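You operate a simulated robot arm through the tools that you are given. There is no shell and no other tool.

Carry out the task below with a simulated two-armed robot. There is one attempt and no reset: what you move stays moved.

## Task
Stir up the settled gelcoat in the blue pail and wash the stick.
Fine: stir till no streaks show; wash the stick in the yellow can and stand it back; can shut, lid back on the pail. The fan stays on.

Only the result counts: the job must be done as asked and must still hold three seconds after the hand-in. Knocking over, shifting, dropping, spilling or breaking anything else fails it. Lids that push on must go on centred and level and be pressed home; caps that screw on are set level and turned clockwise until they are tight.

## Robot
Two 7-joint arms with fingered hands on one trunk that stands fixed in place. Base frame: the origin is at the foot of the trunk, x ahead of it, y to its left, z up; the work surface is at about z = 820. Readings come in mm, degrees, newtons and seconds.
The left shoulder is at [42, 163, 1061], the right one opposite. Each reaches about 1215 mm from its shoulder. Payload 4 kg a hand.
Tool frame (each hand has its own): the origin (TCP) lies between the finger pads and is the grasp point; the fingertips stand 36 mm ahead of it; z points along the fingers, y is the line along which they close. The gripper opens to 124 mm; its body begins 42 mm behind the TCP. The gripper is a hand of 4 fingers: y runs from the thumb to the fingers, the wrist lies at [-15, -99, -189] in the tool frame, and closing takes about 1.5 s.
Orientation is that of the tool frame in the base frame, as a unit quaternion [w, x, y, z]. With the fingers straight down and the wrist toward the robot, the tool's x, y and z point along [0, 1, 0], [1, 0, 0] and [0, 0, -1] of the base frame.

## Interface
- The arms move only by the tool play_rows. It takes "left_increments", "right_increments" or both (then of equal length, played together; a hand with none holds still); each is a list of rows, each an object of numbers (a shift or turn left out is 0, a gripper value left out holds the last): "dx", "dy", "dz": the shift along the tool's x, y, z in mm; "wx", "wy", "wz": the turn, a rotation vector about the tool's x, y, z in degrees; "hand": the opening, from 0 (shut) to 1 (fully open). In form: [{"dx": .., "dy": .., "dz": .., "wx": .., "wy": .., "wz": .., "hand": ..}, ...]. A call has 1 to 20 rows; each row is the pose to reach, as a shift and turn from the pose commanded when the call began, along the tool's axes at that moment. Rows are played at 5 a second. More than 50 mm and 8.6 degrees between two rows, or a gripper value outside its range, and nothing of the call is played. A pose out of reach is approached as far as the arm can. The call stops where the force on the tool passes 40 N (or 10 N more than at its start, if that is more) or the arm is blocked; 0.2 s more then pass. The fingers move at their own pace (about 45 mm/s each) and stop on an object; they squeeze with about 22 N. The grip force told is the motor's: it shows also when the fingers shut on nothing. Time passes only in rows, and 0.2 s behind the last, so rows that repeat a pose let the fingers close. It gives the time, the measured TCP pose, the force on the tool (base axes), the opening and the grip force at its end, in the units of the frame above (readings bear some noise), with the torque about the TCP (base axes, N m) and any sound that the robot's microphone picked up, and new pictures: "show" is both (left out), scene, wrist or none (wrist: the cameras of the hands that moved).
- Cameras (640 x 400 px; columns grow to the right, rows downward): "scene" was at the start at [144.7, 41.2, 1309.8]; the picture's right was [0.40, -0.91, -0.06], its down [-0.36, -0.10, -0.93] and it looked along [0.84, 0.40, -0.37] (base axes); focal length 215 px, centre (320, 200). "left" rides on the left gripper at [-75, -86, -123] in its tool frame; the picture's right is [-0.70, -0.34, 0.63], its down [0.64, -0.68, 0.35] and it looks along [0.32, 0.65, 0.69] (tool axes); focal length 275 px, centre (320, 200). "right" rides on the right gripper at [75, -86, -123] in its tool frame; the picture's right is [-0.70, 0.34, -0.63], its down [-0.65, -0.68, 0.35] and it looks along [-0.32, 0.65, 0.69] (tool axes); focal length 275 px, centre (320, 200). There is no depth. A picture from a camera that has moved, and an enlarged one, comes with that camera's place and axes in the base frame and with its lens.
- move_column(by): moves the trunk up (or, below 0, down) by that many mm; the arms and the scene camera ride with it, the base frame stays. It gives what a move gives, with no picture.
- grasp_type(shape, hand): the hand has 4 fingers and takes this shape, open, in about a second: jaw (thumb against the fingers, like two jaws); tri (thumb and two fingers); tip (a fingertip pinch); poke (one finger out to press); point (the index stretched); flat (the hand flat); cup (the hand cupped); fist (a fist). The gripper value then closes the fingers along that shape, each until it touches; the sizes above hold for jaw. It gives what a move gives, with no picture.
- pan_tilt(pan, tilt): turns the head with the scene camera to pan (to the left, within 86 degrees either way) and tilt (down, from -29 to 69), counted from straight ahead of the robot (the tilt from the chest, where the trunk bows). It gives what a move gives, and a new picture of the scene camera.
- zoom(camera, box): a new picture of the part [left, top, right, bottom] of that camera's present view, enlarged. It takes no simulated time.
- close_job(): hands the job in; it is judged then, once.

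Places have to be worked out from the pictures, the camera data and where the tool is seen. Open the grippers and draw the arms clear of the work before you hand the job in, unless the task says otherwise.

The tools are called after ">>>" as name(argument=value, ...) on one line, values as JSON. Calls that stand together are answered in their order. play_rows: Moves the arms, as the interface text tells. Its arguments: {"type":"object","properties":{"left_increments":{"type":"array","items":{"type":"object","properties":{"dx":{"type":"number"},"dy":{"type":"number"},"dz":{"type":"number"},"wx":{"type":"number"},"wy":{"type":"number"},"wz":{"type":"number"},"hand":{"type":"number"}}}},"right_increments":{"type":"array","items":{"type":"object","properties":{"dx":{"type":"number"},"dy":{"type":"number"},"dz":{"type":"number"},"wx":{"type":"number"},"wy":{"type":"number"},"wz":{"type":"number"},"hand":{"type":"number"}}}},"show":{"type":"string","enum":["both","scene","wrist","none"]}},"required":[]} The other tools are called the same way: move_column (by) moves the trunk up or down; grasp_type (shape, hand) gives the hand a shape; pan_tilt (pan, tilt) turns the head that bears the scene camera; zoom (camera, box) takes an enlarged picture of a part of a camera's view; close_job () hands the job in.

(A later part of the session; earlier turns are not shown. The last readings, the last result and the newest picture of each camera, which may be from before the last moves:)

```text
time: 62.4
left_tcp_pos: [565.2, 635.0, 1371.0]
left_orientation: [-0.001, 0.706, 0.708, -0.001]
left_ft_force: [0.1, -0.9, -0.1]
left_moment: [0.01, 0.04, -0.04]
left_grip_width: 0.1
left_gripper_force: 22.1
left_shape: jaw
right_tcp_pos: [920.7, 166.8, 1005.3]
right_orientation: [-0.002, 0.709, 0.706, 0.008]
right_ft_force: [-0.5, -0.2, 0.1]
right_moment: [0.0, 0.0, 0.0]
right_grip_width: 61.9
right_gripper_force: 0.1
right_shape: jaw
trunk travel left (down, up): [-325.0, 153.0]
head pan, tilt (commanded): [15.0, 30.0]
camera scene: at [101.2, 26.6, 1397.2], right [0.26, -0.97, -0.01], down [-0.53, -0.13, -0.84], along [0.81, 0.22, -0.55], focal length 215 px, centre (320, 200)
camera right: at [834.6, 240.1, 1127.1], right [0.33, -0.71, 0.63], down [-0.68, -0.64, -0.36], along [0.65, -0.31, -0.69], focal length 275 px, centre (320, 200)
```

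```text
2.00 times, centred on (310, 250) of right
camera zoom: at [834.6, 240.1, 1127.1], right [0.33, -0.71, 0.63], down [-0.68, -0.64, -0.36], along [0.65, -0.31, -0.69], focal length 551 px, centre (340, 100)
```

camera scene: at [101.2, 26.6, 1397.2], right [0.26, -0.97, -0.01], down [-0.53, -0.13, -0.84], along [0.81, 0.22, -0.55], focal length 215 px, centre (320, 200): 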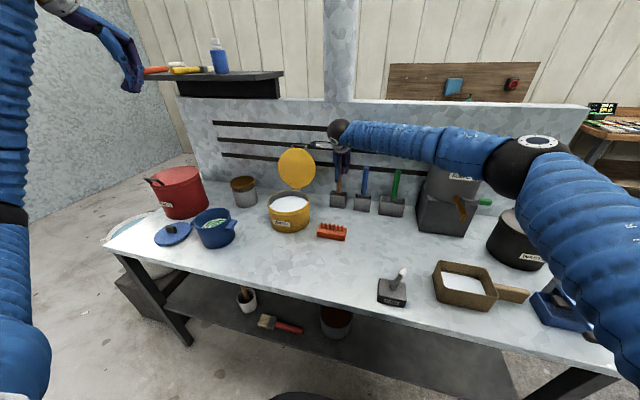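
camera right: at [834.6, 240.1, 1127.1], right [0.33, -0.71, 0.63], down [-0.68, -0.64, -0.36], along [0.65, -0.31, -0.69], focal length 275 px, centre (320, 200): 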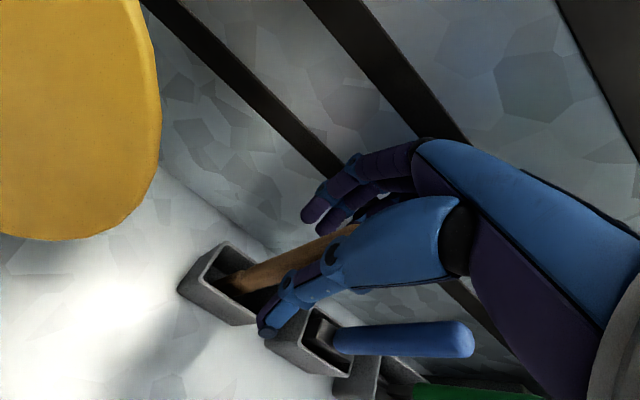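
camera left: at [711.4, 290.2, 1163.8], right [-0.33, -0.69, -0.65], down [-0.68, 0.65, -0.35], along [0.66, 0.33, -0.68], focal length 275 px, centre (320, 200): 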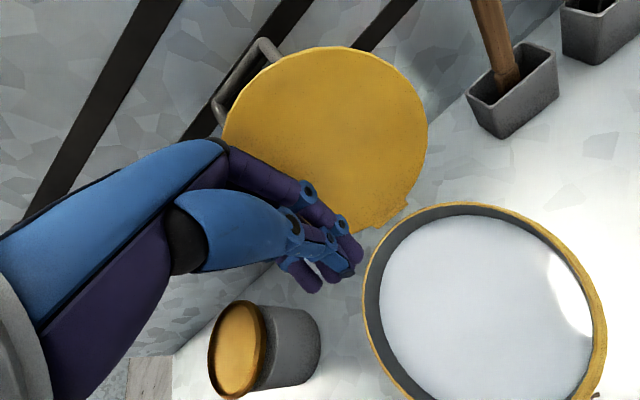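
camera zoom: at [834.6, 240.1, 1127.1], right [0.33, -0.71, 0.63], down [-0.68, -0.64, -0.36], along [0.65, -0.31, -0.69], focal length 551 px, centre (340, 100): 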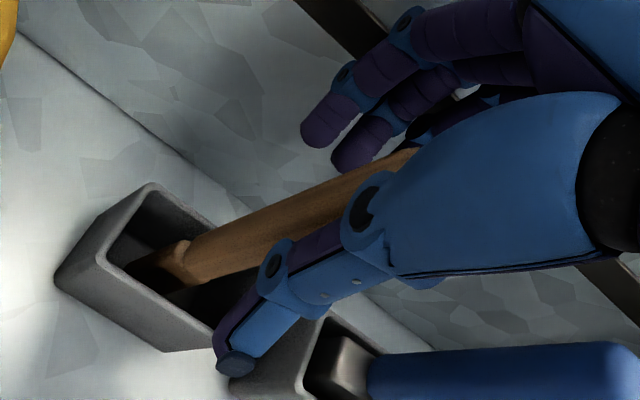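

The stick lies between thumb and fingers. I'll close the grip.

>>> play_rows(right_increments=[{"hand": 0.35}, {"hand": 0.25}, {"hand": 0.15}, {"hand": 0.0}, {"hand": 0.0}, {"hand": 0.0}, {"hand": 0.0}], show="wrist")

>>> zoom(camera="scene", box=[310, 130, 390, 215])

```text
time: 64.0
left_tcp_pos: [565.3, 635.4, 1370.7]
left_orientation: [-0.001, 0.705, 0.709, 0.0]
left_ft_force: [0.6, 0.6, -0.8]
left_moment: [-0.01, -0.03, 0.0]
left_grip_width: 0.0
left_gripper_force: 21.6
left_shape: jaw
right_tcp_pos: [922.4, 167.4, 1003.9]
right_orientation: [-0.003, 0.709, 0.706, 0.009]
right_ft_force: [3.5, -0.6, 0.9]
right_moment: [-0.08, -0.65, 0.02]
right_grip_width: 15.0
right_gripper_force: 21.5
right_shape: jaw
trunk travel left (down, up): [-325.0, 153.0]
head pan, tilt (commanded): [15.0, 30.0]
camera right: at [835.2, 239.9, 1127.0], right [0.33, -0.71, 0.63], down [-0.68, -0.64, -0.36], along [0.65, -0.31, -0.69], focal length 275 px, centre (320, 200)
```

right: 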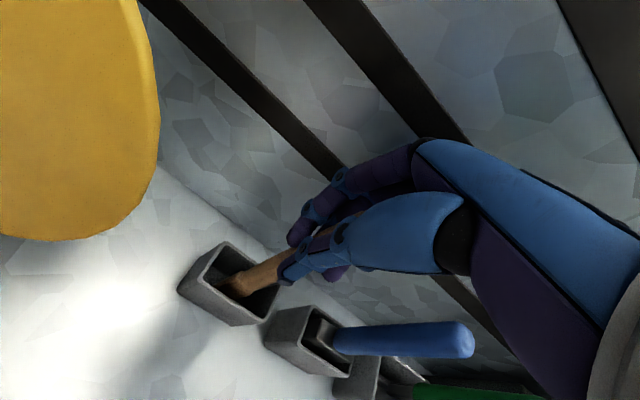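

```text
4.71 times, centred on (350, 172) of scene
camera zoom: at [101.8, 26.4, 1397.1], right [0.26, -0.97, -0.01], down [-0.53, -0.13, -0.84], along [0.81, 0.22, -0.55], focal length 1010 px, centre (179, 329)
```

zoom: 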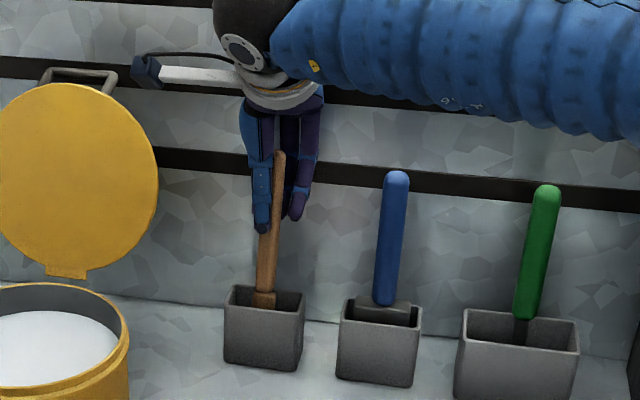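

Gripped (15 mm). I'll lift the stick straight up out of its cup and look at it.

>>> play_rows(right_increments=[{"dz": -8}, {"dz": -20}, {"dz": -35}, {"dz": -55}, {"dz": -75}, {"dz": -95}, {"dz": -115}, {"dz": -130}, {"dz": -130}], show="both")

>>> zoom(camera="scene", box=[300, 100, 390, 215])

>>> zoom(camera="right", box=[160, 150, 380, 350])

```text
time: 66.0
left_tcp_pos: [564.6, 636.3, 1371.2]
left_orientation: [-0.002, 0.706, 0.708, 0.0]
left_ft_force: [0.5, 0.8, 0.1]
left_moment: [0.03, -0.01, -0.02]
left_grip_width: 0.0
left_gripper_force: 22.0
left_shape: jaw
right_tcp_pos: [920.9, 162.5, 1133.8]
right_orientation: [-0.002, 0.709, 0.706, 0.008]
right_ft_force: [0.8, 0.5, -1.1]
right_moment: [0.02, -0.03, -0.04]
right_grip_width: 11.6
right_gripper_force: 21.8
right_shape: jaw
trunk travel left (down, up): [-325.0, 153.0]
head pan, tilt (commanded): [15.0, 30.0]
camera scene: at [101.7, 26.5, 1397.1], right [0.26, -0.97, -0.01], down [-0.53, -0.13, -0.84], along [0.81, 0.22, -0.55], focal length 215 px, centre (320, 200)
camera right: at [834.3, 236.9, 1256.8], right [0.33, -0.71, 0.63], down [-0.68, -0.64, -0.36], along [0.65, -0.31, -0.69], focal length 275 px, centre (320, 200)
```

scene: 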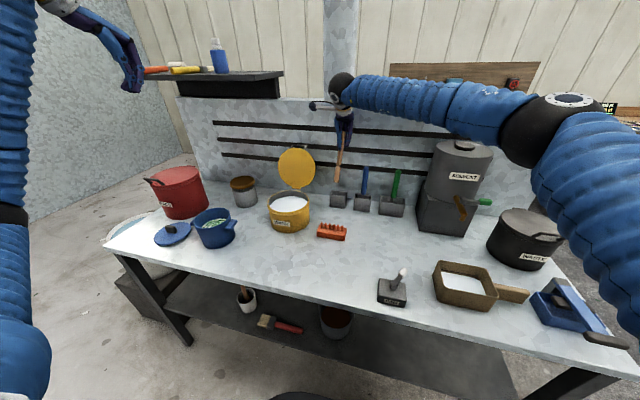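
right: 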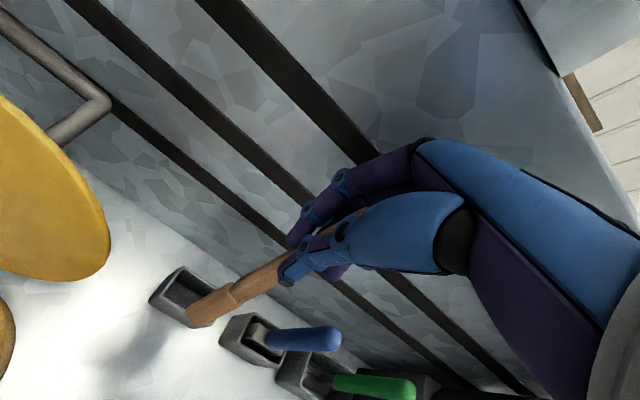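

```text
3.48 times, centred on (345, 158) of scene
camera zoom: at [101.7, 26.5, 1397.1], right [0.26, -0.97, -0.01], down [-0.53, -0.13, -0.84], along [0.81, 0.22, -0.55], focal length 746 px, centre (233, 348)
```

zoom: 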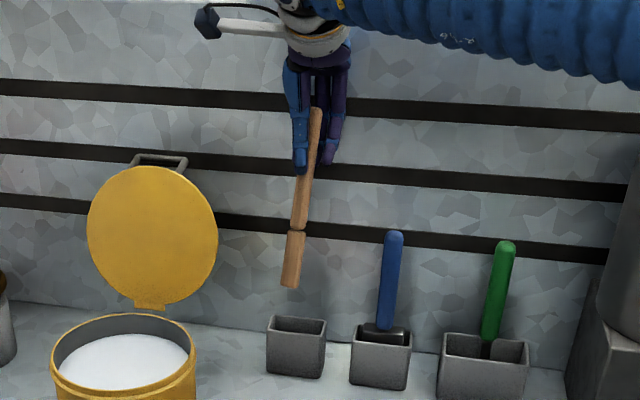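

```text
2.00 times, centred on (270, 250) of right
camera zoom: at [834.3, 236.9, 1256.8], right [0.33, -0.71, 0.63], down [-0.68, -0.64, -0.36], along [0.65, -0.31, -0.69], focal length 551 px, centre (420, 100)
```

zoom: 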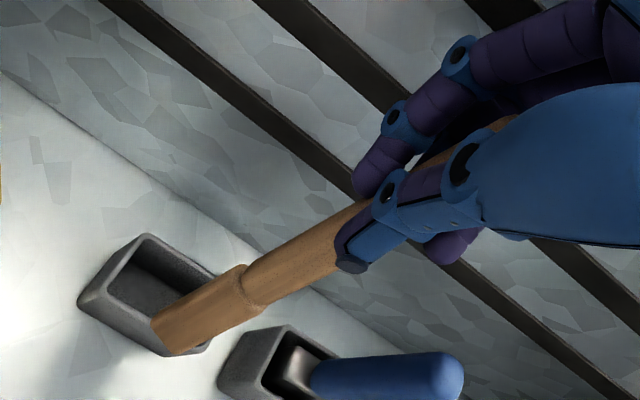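

The stick came out tilted: its tip is about 32 mm nearer the robot than vertical (10°). I'll turn the hand 10° to straighten it, then carry it over in front of the can's open lid to above the pail, moving the left hand further left.

>>> play_rows(right_increments=[{"dz": -20, "wx": -3}, {"dy": -20, "dz": -40, "wx": -6}, {"dx": 5, "dy": -60, "dz": -55, "wx": -10}, {"dx": 15, "dy": -105, "dz": -55, "wx": -10}, {"dx": 25, "dy": -150, "dz": -55, "wx": -10}, {"dx": 45, "dy": -190, "dz": -55, "wx": -10}, {"dx": 85, "dy": -215, "dz": -55, "wx": -10}, {"dx": 125, "dy": -235, "dz": -55, "wx": -10}, {"dx": 165, "dy": -255, "dz": -55, "wx": -10}, {"dx": 205, "dy": -270, "dz": -55, "wx": -10}, {"dx": 245, "dy": -285, "dz": -55, "wx": -10}, {"dx": 285, "dy": -295, "dz": -55, "wx": -10}, {"dx": 325, "dy": -305, "dz": -55, "wx": -10}, {"dx": 362, "dy": -315, "dz": -55, "wx": -10}, {"dx": 390, "dy": -320, "dz": -55, "wx": -10}, {"dx": 390, "dy": -320, "dz": -55, "wx": -10}], left_increments=[{"dx": 15}, {"dx": 30}, {"dx": 45}, {"dx": 60}, {"dx": 75}, {"dx": 90}, {"dx": 105}, {"dx": 120}, {"dx": 120}, {"dx": 120}, {"dx": 120}, {"dx": 120}, {"dx": 120}, {"dx": 120}, {"dx": 120}, {"dx": 120}], show="both")

>>> pan_tilt(pan=35, tilt=30)

>>> zoom(camera="scene", box=[210, 90, 360, 240])

```text
time: 69.4
left_tcp_pos: [566.2, 754.3, 1370.7]
left_orientation: [-0.002, 0.706, 0.709, 0.0]
left_ft_force: [0.2, 0.5, 1.0]
left_moment: [-0.02, 0.0, 0.01]
left_grip_width: 0.1
left_gripper_force: 21.8
left_shape: jaw
right_tcp_pos: [618.2, 489.4, 1192.8]
right_orientation: [0.059, 0.707, 0.701, 0.069]
right_ft_force: [0.8, -1.2, -0.9]
right_moment: [0.01, 0.01, -0.01]
right_grip_width: 11.7
right_gripper_force: 22.1
right_shape: jaw
right hand out of reach, approached as far as the arm can: row 14, 15, 16
trunk travel left (down, up): [-325.0, 153.0]
head pan, tilt (commanded): [15.0, 30.0]
camera scene: at [102.3, 26.7, 1397.0], right [0.26, -0.97, -0.01], down [-0.53, -0.13, -0.84], along [0.81, 0.22, -0.55], focal length 215 px, centre (320, 200)
camera right: at [511.9, 563.5, 1298.2], right [0.21, -0.71, 0.67], down [-0.61, -0.63, -0.47], along [0.76, -0.31, -0.57], focal length 275 px, centre (320, 200)
camera left: at [481.8, 678.7, 1493.3], right [-0.34, -0.7, -0.63], down [-0.68, 0.64, -0.34], along [0.65, 0.32, -0.69], focal length 275 px, centre (320, 200)
```

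scene: 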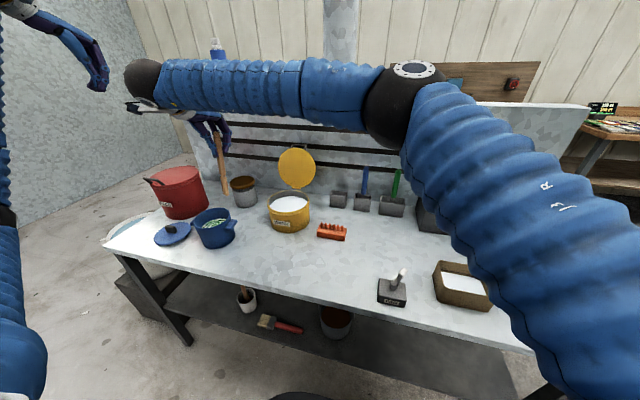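
right: 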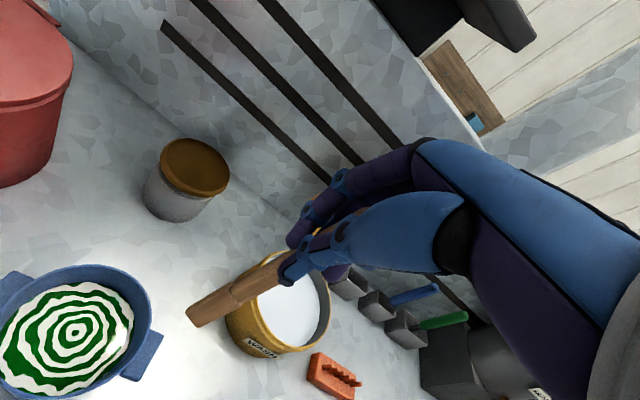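
left: 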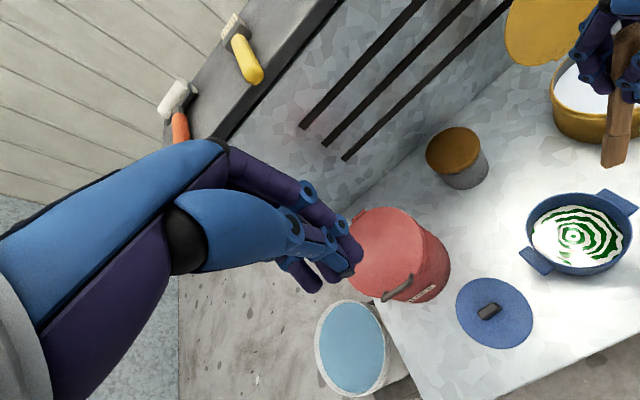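

```text
time: 70.2
left_tcp_pos: [565.6, 753.9, 1370.9]
left_orientation: [-0.001, 0.706, 0.708, 0.001]
left_ft_force: [0.3, 0.6, 0.8]
left_moment: [-0.01, 0.02, 0.03]
left_grip_width: 0.0
left_gripper_force: 21.9
left_shape: jaw
right_tcp_pos: [617.0, 489.9, 1191.4]
right_orientation: [0.059, 0.707, 0.702, 0.07]
right_ft_force: [0.7, 0.2, -0.2]
right_moment: [0.02, 0.02, 0.01]
right_grip_width: 11.6
right_gripper_force: 22.6
right_shape: jaw
trunk travel left (down, up): [-325.0, 153.0]
head pan, tilt (commanded): [35.0, 30.0]
camera scene: at [88.3, 55.2, 1397.9], right [0.57, -0.82, -0.03], down [-0.46, -0.29, -0.84], along [0.68, 0.5, -0.54], focal length 215 px, centre (320, 200)
```

scene: 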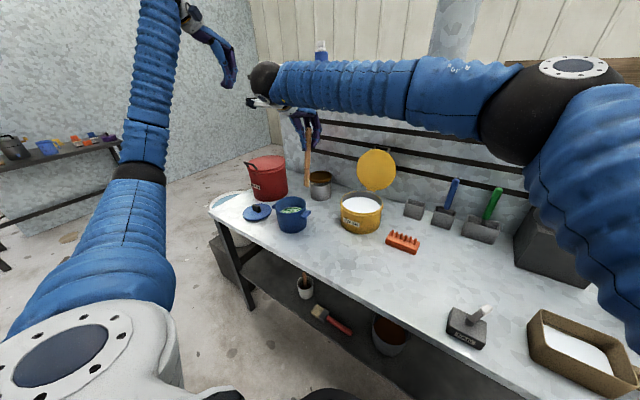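

```text
2.67 times, centred on (285, 165) of scene
camera zoom: at [88.3, 55.2, 1397.9], right [0.57, -0.82, -0.03], down [-0.46, -0.29, -0.84], along [0.68, 0.5, -0.54], focal length 572 px, centre (413, 293)
```

zoom: 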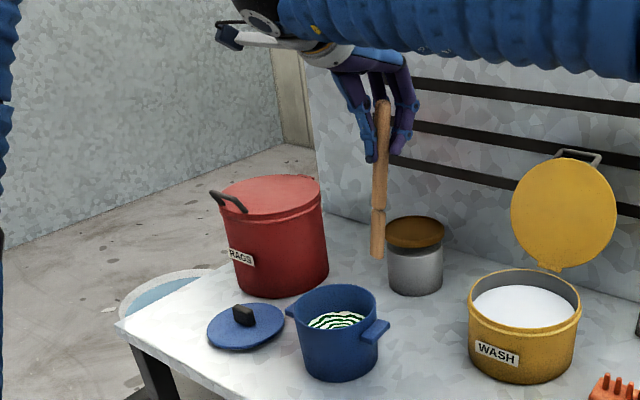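

At this wrist heading the right arm can't reach further left. I'll yaw the hand 40° about the vertical (wrist toward the right shoulder) so the stick can come over the pail.

>>> play_rows(right_increments=[{"wy": 1.2, "wz": -6.9}, {"wy": 2.4, "wz": -13.8}, {"wy": 3.6, "wz": -20.7}, {"wy": 4.9, "wz": -27.6}, {"wy": 6.0, "wz": -34}, {"wy": 7.0, "wz": -39.4}, {"dx": 5, "dy": -1, "wy": 7.0, "wz": -39.4}, {"dx": 11, "dy": -3, "wy": 7.0, "wz": -39.4}, {"dx": 11, "dy": -3, "wy": 7.0, "wz": -39.4}], show="both")

>>> zoom(camera="scene", box=[210, 90, 360, 240])

>>> zoom(camera="left", box=[440, 60, 640, 280])

```text
time: 72.2
left_tcp_pos: [566.1, 755.2, 1370.2]
left_orientation: [-0.001, 0.706, 0.708, 0.0]
left_ft_force: [0.2, 0.6, -0.1]
left_moment: [0.0, 0.01, 0.01]
left_grip_width: 0.1
left_gripper_force: 22.2
left_shape: jaw
right_tcp_pos: [615.0, 502.7, 1192.7]
right_orientation: [0.037, 0.422, 0.902, 0.087]
right_ft_force: [-0.9, 0.0, -0.9]
right_moment: [0.02, -0.01, -0.03]
right_grip_width: 11.5
right_gripper_force: 21.8
right_shape: jaw
trunk travel left (down, up): [-325.0, 153.0]
head pan, tilt (commanded): [35.0, 30.0]
camera scene: at [88.2, 55.0, 1397.9], right [0.57, -0.82, -0.03], down [-0.46, -0.29, -0.84], along [0.68, 0.5, -0.54], focal length 215 px, centre (320, 200)
camera right: at [484.1, 490.8, 1296.6], right [0.61, -0.4, 0.68], down [-0.05, -0.88, -0.47], along [0.79, 0.25, -0.56], focal length 275 px, centre (320, 200)
```

scene: 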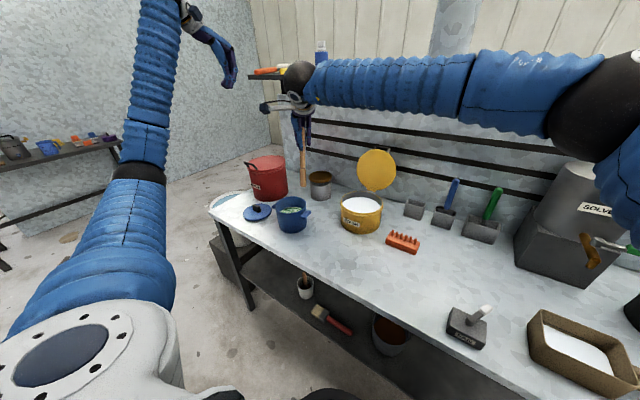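
right: 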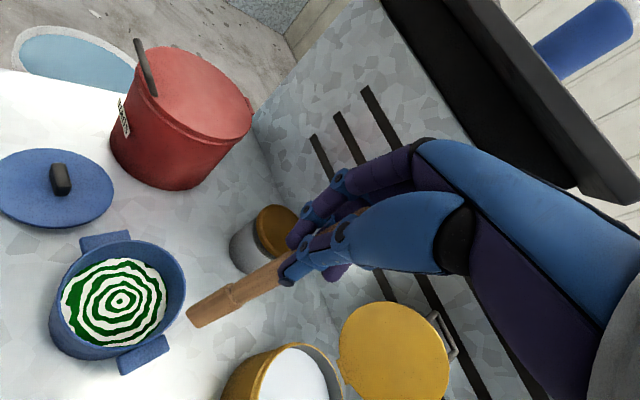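

```text
2.67 times, centred on (285, 165) of scene
camera zoom: at [88.2, 55.0, 1397.9], right [0.57, -0.82, -0.03], down [-0.46, -0.29, -0.84], along [0.68, 0.5, -0.54], focal length 572 px, centre (413, 293)
```

zoom: 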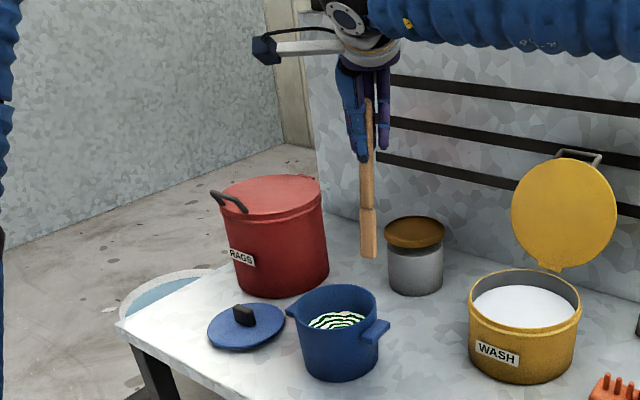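

```text
1.82 times, centred on (540, 170) of left
camera zoom: at [480.9, 678.6, 1493.7], right [-0.34, -0.7, -0.63], down [-0.68, 0.64, -0.34], along [0.65, 0.32, -0.69], focal length 500 px, centre (-80, 254)
```

zoom: 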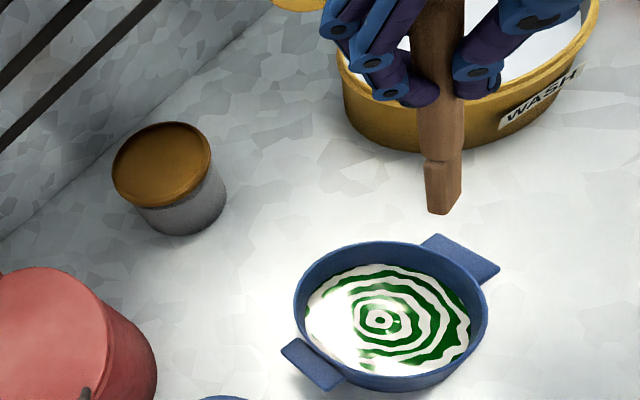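

The stick now hangs near-vertical with its tip about (612,507,1010). I'll move it over to the pail's centre (598,569).

>>> play_rows(right_increments=[{"dx": 19, "dy": 9.6, "dz": 1.7}, {"dx": 38, "dy": 19.2, "dz": 3.4}, {"dx": 56.5, "dy": 28.7, "dz": 5.1}, {"dx": 56.5, "dy": 28.7, "dz": 5.1}], show="both")

>>> zoom(camera="scene", box=[210, 90, 360, 240])

>>> zoom(camera="left", box=[440, 60, 640, 280])

```text
time: 73.2
left_tcp_pos: [565.3, 753.3, 1371.7]
left_orientation: [-0.002, 0.706, 0.708, 0.0]
left_ft_force: [0.7, 0.5, 0.2]
left_moment: [0.0, 0.01, 0.02]
left_grip_width: 0.0
left_gripper_force: 22.4
left_shape: jaw
right_tcp_pos: [599.7, 564.3, 1193.6]
right_orientation: [0.038, 0.422, 0.901, 0.089]
right_ft_force: [0.5, 0.4, -0.4]
right_moment: [0.01, 0.01, 0.01]
right_grip_width: 11.3
right_gripper_force: 21.9
right_shape: jaw
trunk travel left (down, up): [-325.0, 153.0]
head pan, tilt (commanded): [35.0, 30.0]
camera scene: at [88.5, 54.5, 1397.9], right [0.57, -0.82, -0.03], down [-0.46, -0.29, -0.84], along [0.68, 0.5, -0.54], focal length 215 px, centre (320, 200)
camera right: at [470.6, 552.3, 1297.7], right [0.61, -0.4, 0.68], down [-0.05, -0.88, -0.47], along [0.79, 0.25, -0.56], focal length 275 px, centre (320, 200)
```

scene: 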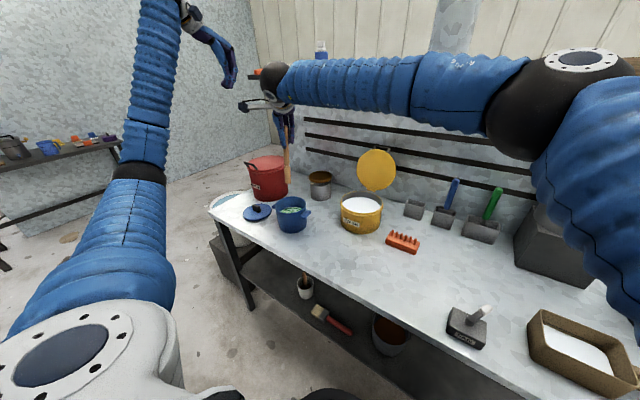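
right: 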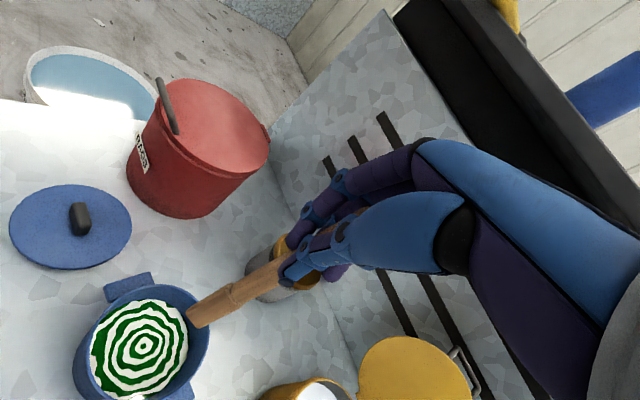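

```text
2.67 times, centred on (285, 165) of scene
camera zoom: at [88.5, 54.5, 1397.9], right [0.57, -0.82, -0.03], down [-0.46, -0.29, -0.84], along [0.68, 0.5, -0.54], focal length 572 px, centre (413, 293)
```

zoom: 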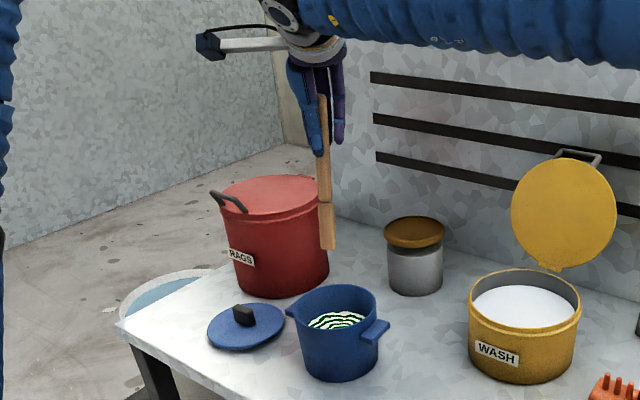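

```text
1.82 times, centred on (540, 170) of left
camera zoom: at [481.1, 678.0, 1493.9], right [-0.34, -0.7, -0.63], down [-0.68, 0.64, -0.34], along [0.65, 0.32, -0.69], focal length 500 px, centre (-80, 254)
```

zoom: 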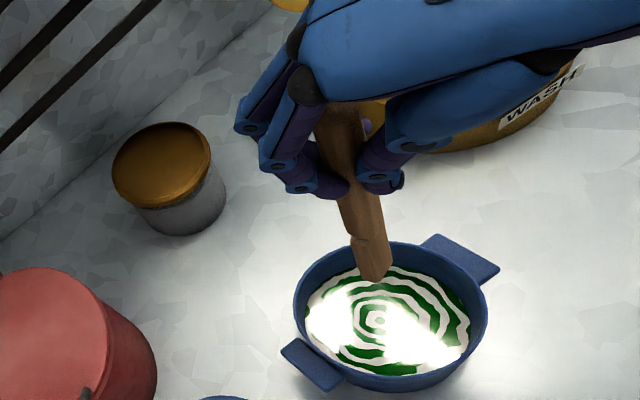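

The tip is over the pail's centre. I'll lower it 110 mm, to just inside the rim, and check clearance.

>>> play_rows(right_increments=[{"dx": -0.2, "dy": -5.2, "dz": 29.6}, {"dx": -0.4, "dy": -10.4, "dz": 59}, {"dx": -0.6, "dy": -14.8, "dz": 84}, {"dx": -0.7, "dy": -19.1, "dz": 108.4}, {"dx": -0.7, "dy": -19.1, "dz": 108.4}], show="both")

>>> zoom(camera="scene", box=[250, 130, 350, 240])

>>> zoom(camera="left", box=[440, 60, 640, 280])

```text
time: 74.4
left_tcp_pos: [564.8, 754.8, 1371.2]
left_orientation: [-0.001, 0.706, 0.708, -0.001]
left_ft_force: [-0.5, 0.2, 0.5]
left_moment: [0.02, 0.01, -0.03]
left_grip_width: 0.0
left_gripper_force: 21.7
left_shape: jaw
right_tcp_pos: [600.3, 566.3, 1082.1]
right_orientation: [0.038, 0.422, 0.902, 0.088]
right_ft_force: [0.1, 0.1, 0.0]
right_moment: [0.07, 0.03, -0.01]
right_grip_width: 11.3
right_gripper_force: 21.9
right_shape: jaw
trunk travel left (down, up): [-325.0, 153.0]
head pan, tilt (commanded): [35.0, 30.0]
camera scene: at [87.8, 55.1, 1398.0], right [0.57, -0.82, -0.03], down [-0.46, -0.29, -0.84], along [0.68, 0.5, -0.54], focal length 215 px, centre (320, 200)
camera right: at [470.9, 553.4, 1186.2], right [0.61, -0.4, 0.68], down [-0.05, -0.88, -0.47], along [0.79, 0.25, -0.56], focal length 275 px, centre (320, 200)
```

scene: 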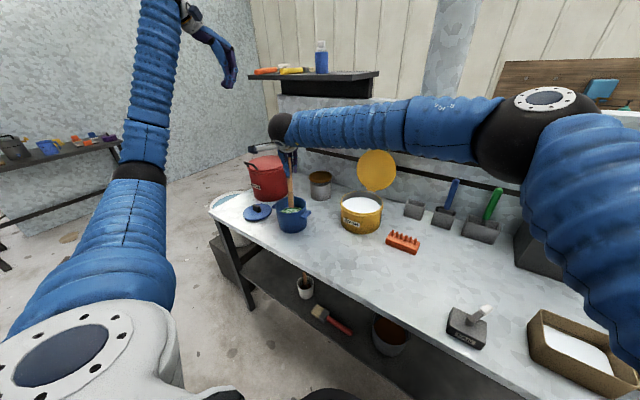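
right: 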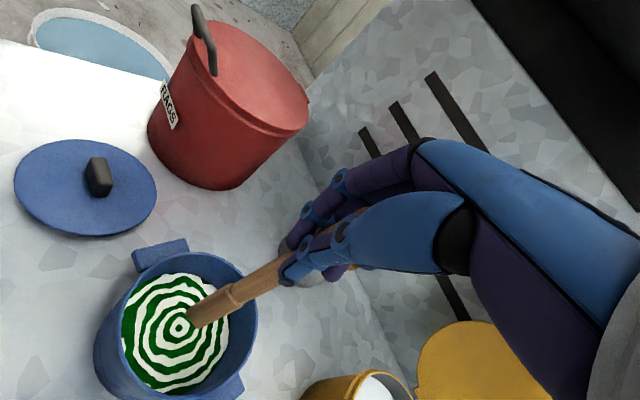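

```text
3.64 times, centred on (300, 185) of scene
camera zoom: at [87.8, 55.1, 1398.0], right [0.57, -0.82, -0.03], down [-0.46, -0.29, -0.84], along [0.68, 0.5, -0.54], focal length 780 px, centre (393, 254)
```

zoom: 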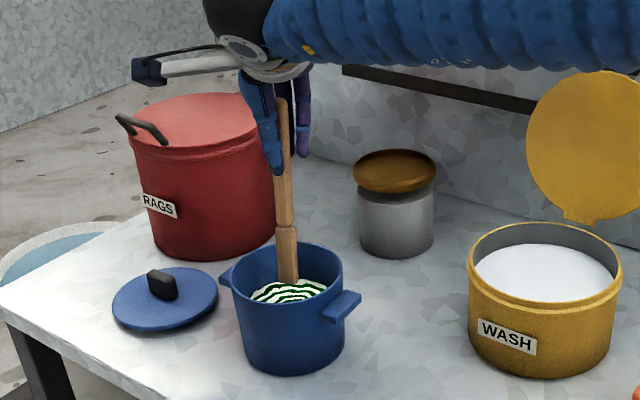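

```text
1.82 times, centred on (540, 170) of left
camera zoom: at [480.3, 678.7, 1493.9], right [-0.34, -0.7, -0.63], down [-0.68, 0.64, -0.34], along [0.65, 0.32, -0.69], focal length 500 px, centre (-80, 254)
```

zoom: 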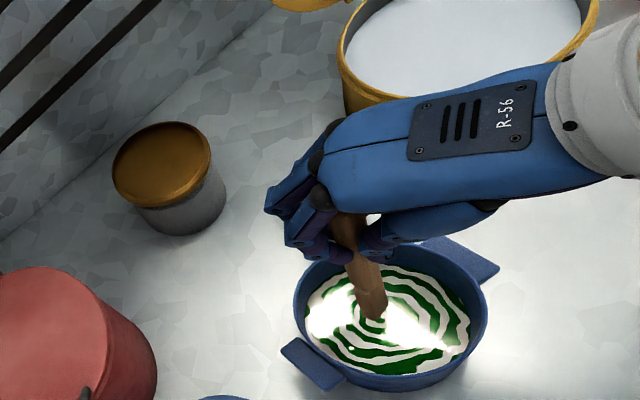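

The stick is centred over the bullseye. I'll lower it slowly into the gelcoat, to near the bottom.

>>> play_rows(right_increments=[{"dx": -0.1, "dy": -1.7, "dz": 9.9}, {"dx": -0.1, "dy": -3.5, "dz": 19.7}, {"dx": -0.2, "dy": -5.2, "dz": 29.6}, {"dx": -0.3, "dy": -7, "dz": 39.4}, {"dx": -0.3, "dy": -8.7, "dz": 49.3}, {"dx": -0.4, "dy": -10.1, "dz": 57}, {"dx": -0.4, "dy": -11.1, "dz": 63}, {"dx": -0.4, "dy": -11.1, "dz": 63}], show="both")

>>> zoom(camera="scene", box=[250, 130, 350, 240])

>>> zoom(camera="left", box=[440, 60, 640, 280])

```text
time: 76.2
left_tcp_pos: [565.5, 754.5, 1370.4]
left_orientation: [-0.001, 0.706, 0.708, 0.0]
left_ft_force: [-0.7, -0.6, 0.0]
left_moment: [-0.02, 0.01, -0.01]
left_grip_width: 0.1
left_gripper_force: 21.9
left_shape: jaw
right_tcp_pos: [601.2, 566.4, 1018.9]
right_orientation: [0.037, 0.422, 0.902, 0.087]
right_ft_force: [0.0, -0.7, -0.1]
right_moment: [0.02, -0.01, -0.01]
right_grip_width: 11.2
right_gripper_force: 22.4
right_shape: jaw
trunk travel left (down, up): [-325.0, 153.0]
head pan, tilt (commanded): [35.0, 30.0]
camera scene: at [88.1, 55.2, 1397.9], right [0.57, -0.82, -0.03], down [-0.46, -0.29, -0.84], along [0.68, 0.5, -0.54], focal length 215 px, centre (320, 200)
camera right: at [471.0, 554.4, 1123.7], right [0.61, -0.4, 0.68], down [-0.05, -0.88, -0.47], along [0.79, 0.25, -0.56], focal length 275 px, centre (320, 200)
```

scene: 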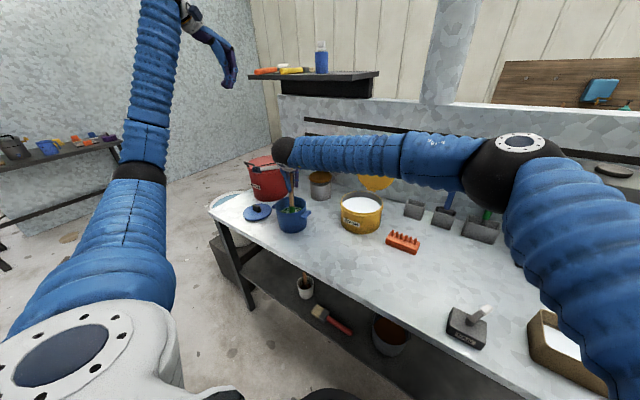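
right: 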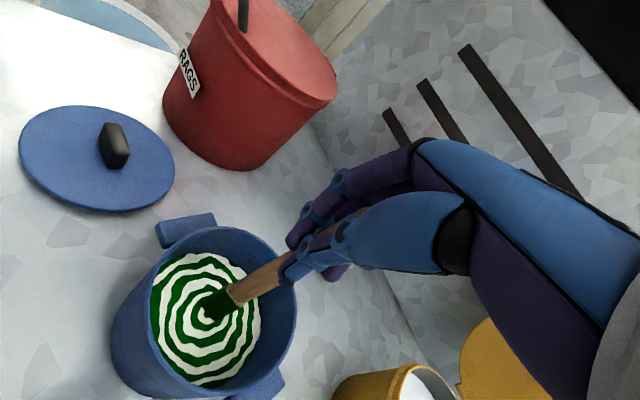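

```text
3.64 times, centred on (300, 185) of scene
camera zoom: at [88.1, 55.2, 1397.9], right [0.57, -0.82, -0.03], down [-0.46, -0.29, -0.84], along [0.68, 0.5, -0.54], focal length 780 px, centre (393, 254)
```

zoom: 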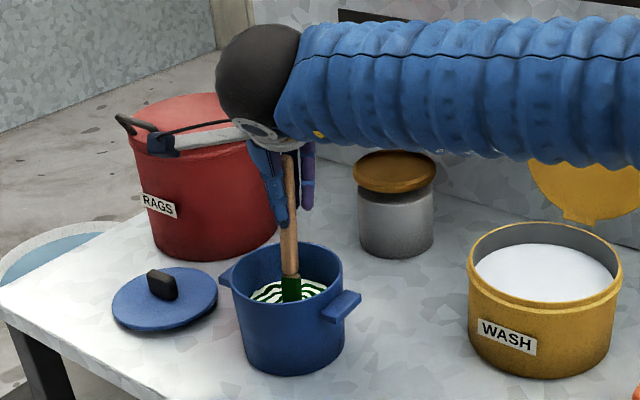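

```text
1.82 times, centred on (540, 170) of left
camera zoom: at [480.7, 678.8, 1493.7], right [-0.34, -0.7, -0.63], down [-0.68, 0.64, -0.34], along [0.65, 0.32, -0.69], focal length 500 px, centre (-80, 254)
```

zoom: 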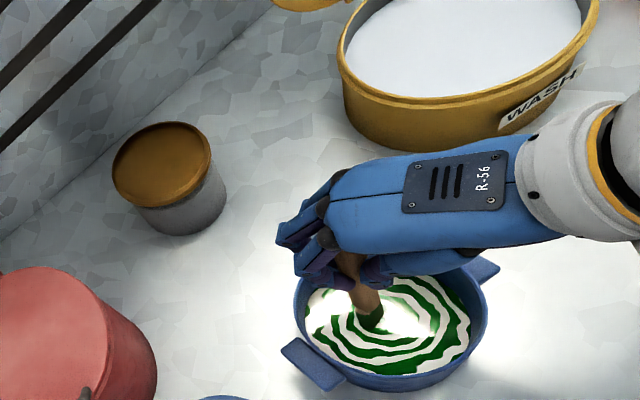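

The submerged part is coated green and forces are nil. I'll lower 5 mm more and stir two full circles of 26 mm radius, then inspect.

>>> play_rows(right_increments=[{"dx": 0, "dy": -0.9, "dz": 4.9}, {"dx": -8.3, "dy": 8.9, "dz": 6.7}, {"dx": -16.7, "dy": 18.7, "dz": 8.4}, {"dx": 2.3, "dy": 24.6, "dz": 9.4}, {"dx": 19.9, "dy": 15.6, "dz": 7.8}, {"dx": 25.9, "dy": -3.1, "dz": 4.5}, {"dx": 16.7, "dy": -20.5, "dz": 1.4}, {"dx": -2.3, "dy": -26.4, "dz": 0.4}, {"dx": -19.9, "dy": -17.4, "dz": 2.0}, {"dx": -25.9, "dy": 1.3, "dz": 5.3}, {"dx": -16.7, "dy": 18.7, "dz": 8.4}, {"dx": 2.3, "dy": 24.6, "dz": 9.4}, {"dx": 19.9, "dy": 15.6, "dz": 7.8}, {"dx": 25.9, "dy": -3.1, "dz": 4.5}, {"dx": 16.7, "dy": -20.5, "dz": 1.4}, {"dx": -2.3, "dy": -26.4, "dz": 0.4}, {"dx": -19.9, "dy": -17.4, "dz": 2.0}, {"dx": -25.9, "dy": 1.3, "dz": 5.3}, {"dx": -13, "dy": 0.2, "dz": 5.1}, {"dx": 0, "dy": -0.9, "dz": 4.9}], show="both")

>>> zoom(camera="scene", box=[250, 130, 350, 240])

>>> zoom(camera="left", box=[480, 120, 640, 280])

```text
time: 80.4
left_tcp_pos: [566.0, 755.9, 1370.1]
left_orientation: [-0.002, 0.706, 0.708, 0.0]
left_ft_force: [0.4, 0.3, -0.3]
left_moment: [0.02, 0.0, 0.0]
left_grip_width: 0.1
left_gripper_force: 21.5
left_shape: jaw
right_tcp_pos: [602.5, 566.1, 1013.3]
right_orientation: [0.039, 0.422, 0.901, 0.087]
right_ft_force: [0.0, -0.5, -0.3]
right_moment: [0.01, 0.02, 0.01]
right_grip_width: 10.5
right_gripper_force: 22.3
right_shape: jaw
right hand out of reach, approached as far as the arm can: row 4, 5, 6, 12, 13, 14
trunk travel left (down, up): [-325.0, 153.0]
head pan, tilt (commanded): [35.0, 30.0]
camera scene: at [88.4, 55.6, 1397.8], right [0.57, -0.82, -0.03], down [-0.46, -0.29, -0.84], along [0.68, 0.5, -0.54], focal length 215 px, centre (320, 200)
camera right: at [472.6, 555.5, 1117.4], right [0.61, -0.4, 0.68], down [-0.05, -0.88, -0.47], along [0.79, 0.25, -0.56], focal length 275 px, centre (320, 200)
```

scene: 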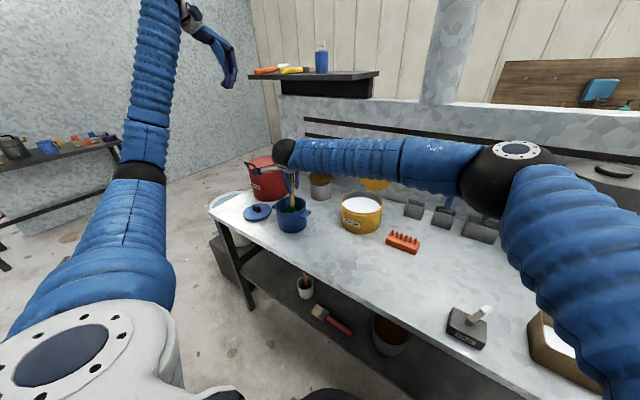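
right: 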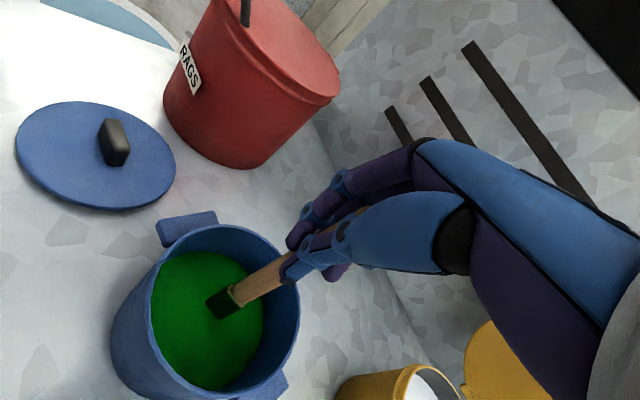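

```text
3.64 times, centred on (300, 185) of scene
camera zoom: at [88.4, 55.6, 1397.8], right [0.57, -0.82, -0.03], down [-0.46, -0.29, -0.84], along [0.68, 0.5, -0.54], focal length 780 px, centre (393, 254)
```

zoom: 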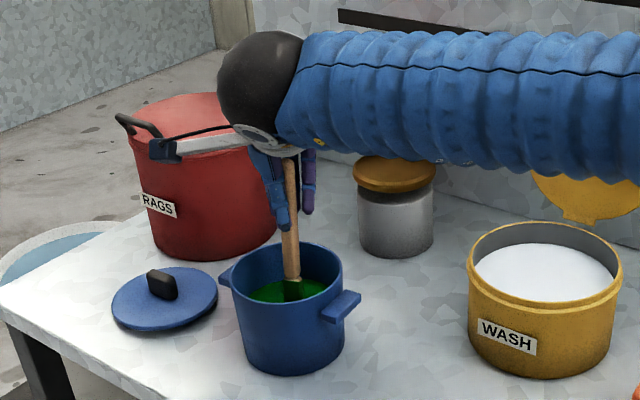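

```text
2.50 times, centred on (560, 200) of left
camera zoom: at [481.2, 679.2, 1493.3], right [-0.34, -0.7, -0.63], down [-0.68, 0.64, -0.34], along [0.65, 0.32, -0.69], focal length 688 px, centre (-280, 200)
```

zoom: 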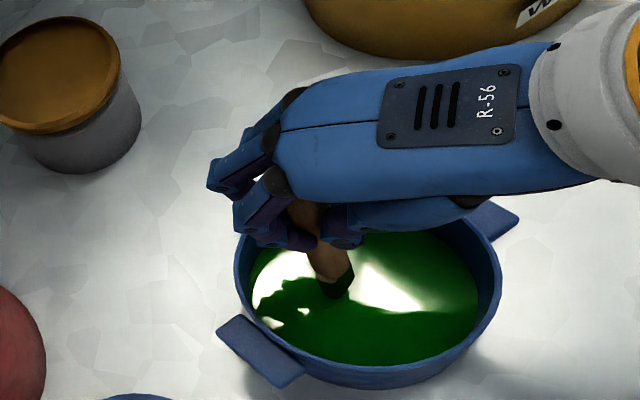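

The gelcoat is now evenly green (the white patches in the left view are glare). I'll stir two more gentle turns for good measure and re-check.

>>> play_rows(right_increments=[{"dx": -6.4, "dy": 7.5, "dz": 1.3}, {"dx": -12.8, "dy": 15.1, "dz": 2.7}, {"dx": 1.8, "dy": 19.6, "dz": 3.5}, {"dx": 15.3, "dy": 12.7, "dz": 2.2}, {"dx": 19.9, "dy": -1.7, "dz": -0.3}, {"dx": 12.8, "dy": -15.1, "dz": -2.7}, {"dx": -1.8, "dy": -19.6, "dz": -3.5}, {"dx": -15.3, "dy": -12.7, "dz": -2.2}, {"dx": -19.9, "dy": 1.7, "dz": 0.3}, {"dx": -12.8, "dy": 15.1, "dz": 2.7}, {"dx": 1.8, "dy": 19.6, "dz": 3.5}, {"dx": 15.3, "dy": 12.7, "dz": 2.2}, {"dx": 19.9, "dy": -1.7, "dz": -0.3}, {"dx": 12.8, "dy": -15.1, "dz": -2.7}, {"dx": -1.8, "dy": -19.6, "dz": -3.5}, {"dx": -15.3, "dy": -12.7, "dz": -2.2}, {"dx": -19.9, "dy": 1.7, "dz": 0.3}, {"dx": -10, "dy": 0.8, "dz": 0.1}, {"dx": 0, "dy": 0, "dz": 0}, {"dx": 0, "dy": 0, "dz": 0}], show="wrist")

>>> zoom(camera="right", box=[100, 200, 320, 400])

>>> zoom(camera="scene", box=[260, 180, 330, 240])

```text
time: 84.6
left_tcp_pos: [566.9, 754.5, 1370.8]
left_orientation: [-0.001, 0.706, 0.709, 0.0]
left_ft_force: [0.4, -1.3, -1.0]
left_moment: [-0.01, 0.03, 0.01]
left_grip_width: 0.3
left_gripper_force: 22.5
left_shape: jaw
right_tcp_pos: [604.0, 566.9, 1014.9]
right_orientation: [0.038, 0.423, 0.901, 0.088]
right_ft_force: [0.4, 0.0, -0.2]
right_moment: [0.04, 0.0, 0.0]
right_grip_width: 10.2
right_gripper_force: 22.1
right_shape: jaw
right hand out of reach, approached as far as the arm can: row 3, 4, 5, 11, 12, 13
trunk travel left (down, up): [-325.0, 153.0]
head pan, tilt (commanded): [35.0, 30.0]
camera right: at [472.6, 554.1, 1118.7], right [0.61, -0.4, 0.68], down [-0.05, -0.88, -0.47], along [0.79, 0.25, -0.56], focal length 275 px, centre (320, 200)
```

right: 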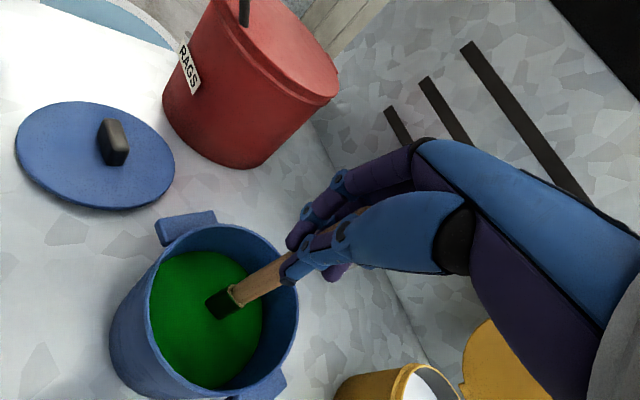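

```text
2.00 times, centred on (210, 300) of right
camera zoom: at [472.6, 554.1, 1118.7], right [0.61, -0.4, 0.68], down [-0.05, -0.88, -0.47], along [0.79, 0.25, -0.56], focal length 551 px, centre (540, 0)
```

zoom: 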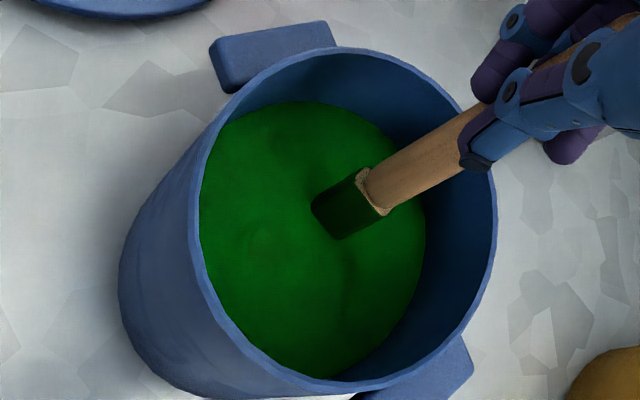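

```text
6.67 times, centred on (295, 210) of scene
camera zoom: at [88.4, 54.9, 1397.8], right [0.57, -0.82, -0.03], down [-0.46, -0.29, -0.84], along [0.68, 0.5, -0.54], focal length 1430 px, centre (487, 133)
```

zoom: 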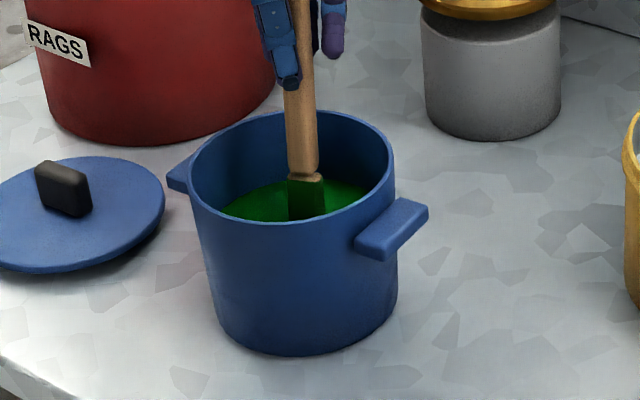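

Evenly mixed, no streaks. I'll raise the stick just clear of the surface, hold it inside the rim to drain, then look at it.

>>> play_rows(right_increments=[{"dx": 0.1, "dy": 1.7, "dz": -9.9}, {"dx": 0.1, "dy": 3.5, "dz": -19.7}, {"dx": 0.2, "dy": 5.2, "dz": -29.6}, {"dx": 0.3, "dy": 7, "dz": -39.4}, {"dx": 0.3, "dy": 8.7, "dz": -49.3}, {"dx": 0.4, "dy": 10.4, "dz": -59}, {"dx": 0.4, "dy": 12, "dz": -68}, {"dx": 0.4, "dy": 12, "dz": -68}, {"dx": 0.4, "dy": 12, "dz": -68}, {"dx": 0.4, "dy": 12, "dz": -68}, {"dx": 0.4, "dy": 12, "dz": -68}, {"dx": 0.4, "dy": 12, "dz": -68}, {"dx": 0.4, "dy": 12, "dz": -68}, {"dx": 0.4, "dy": 12, "dz": -68}, {"dx": 0.4, "dy": 12, "dz": -68}, {"dx": 0.4, "dy": 12, "dz": -68}, {"dx": 0.4, "dy": 12, "dz": -68}, {"dx": 0.4, "dy": 12, "dz": -68}, {"dx": 0.4, "dy": 12, "dz": -68}, {"dx": 0.4, "dy": 12, "dz": -68}], show="wrist")

>>> zoom(camera="scene", box=[260, 150, 340, 240])

```text
time: 88.8
left_tcp_pos: [565.2, 753.5, 1370.9]
left_orientation: [-0.001, 0.706, 0.708, 0.0]
left_ft_force: [0.5, 0.6, -0.7]
left_moment: [0.02, 0.02, -0.02]
left_grip_width: 0.0
left_gripper_force: 22.3
left_shape: jaw
right_tcp_pos: [600.9, 566.2, 1084.4]
right_orientation: [0.037, 0.422, 0.902, 0.087]
right_ft_force: [-0.2, 0.3, -0.2]
right_moment: [0.03, 0.02, 0.02]
right_grip_width: 10.3
right_gripper_force: 21.9
right_shape: jaw
trunk travel left (down, up): [-325.0, 153.0]
head pan, tilt (commanded): [35.0, 30.0]
camera right: at [470.5, 554.3, 1187.7], right [0.61, -0.4, 0.68], down [-0.05, -0.88, -0.47], along [0.79, 0.25, -0.56], focal length 275 px, centre (320, 200)
```

right: 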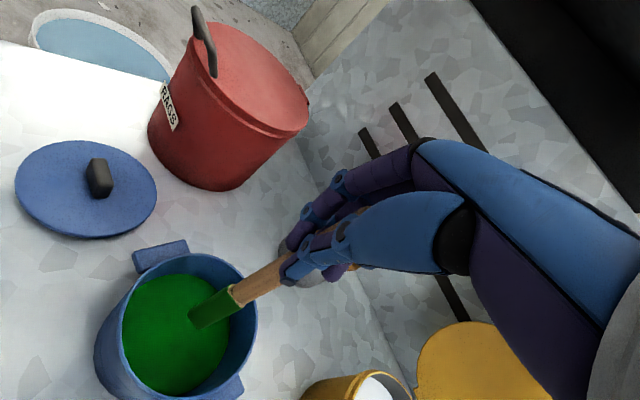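

```text
4.44 times, centred on (300, 195) of scene
camera zoom: at [88.2, 55.2, 1397.9], right [0.57, -0.82, -0.03], down [-0.46, -0.29, -0.84], along [0.68, 0.5, -0.54], focal length 954 px, centre (409, 222)
```

zoom: 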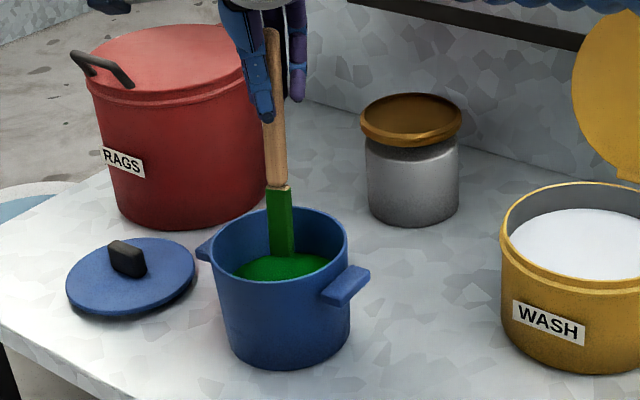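

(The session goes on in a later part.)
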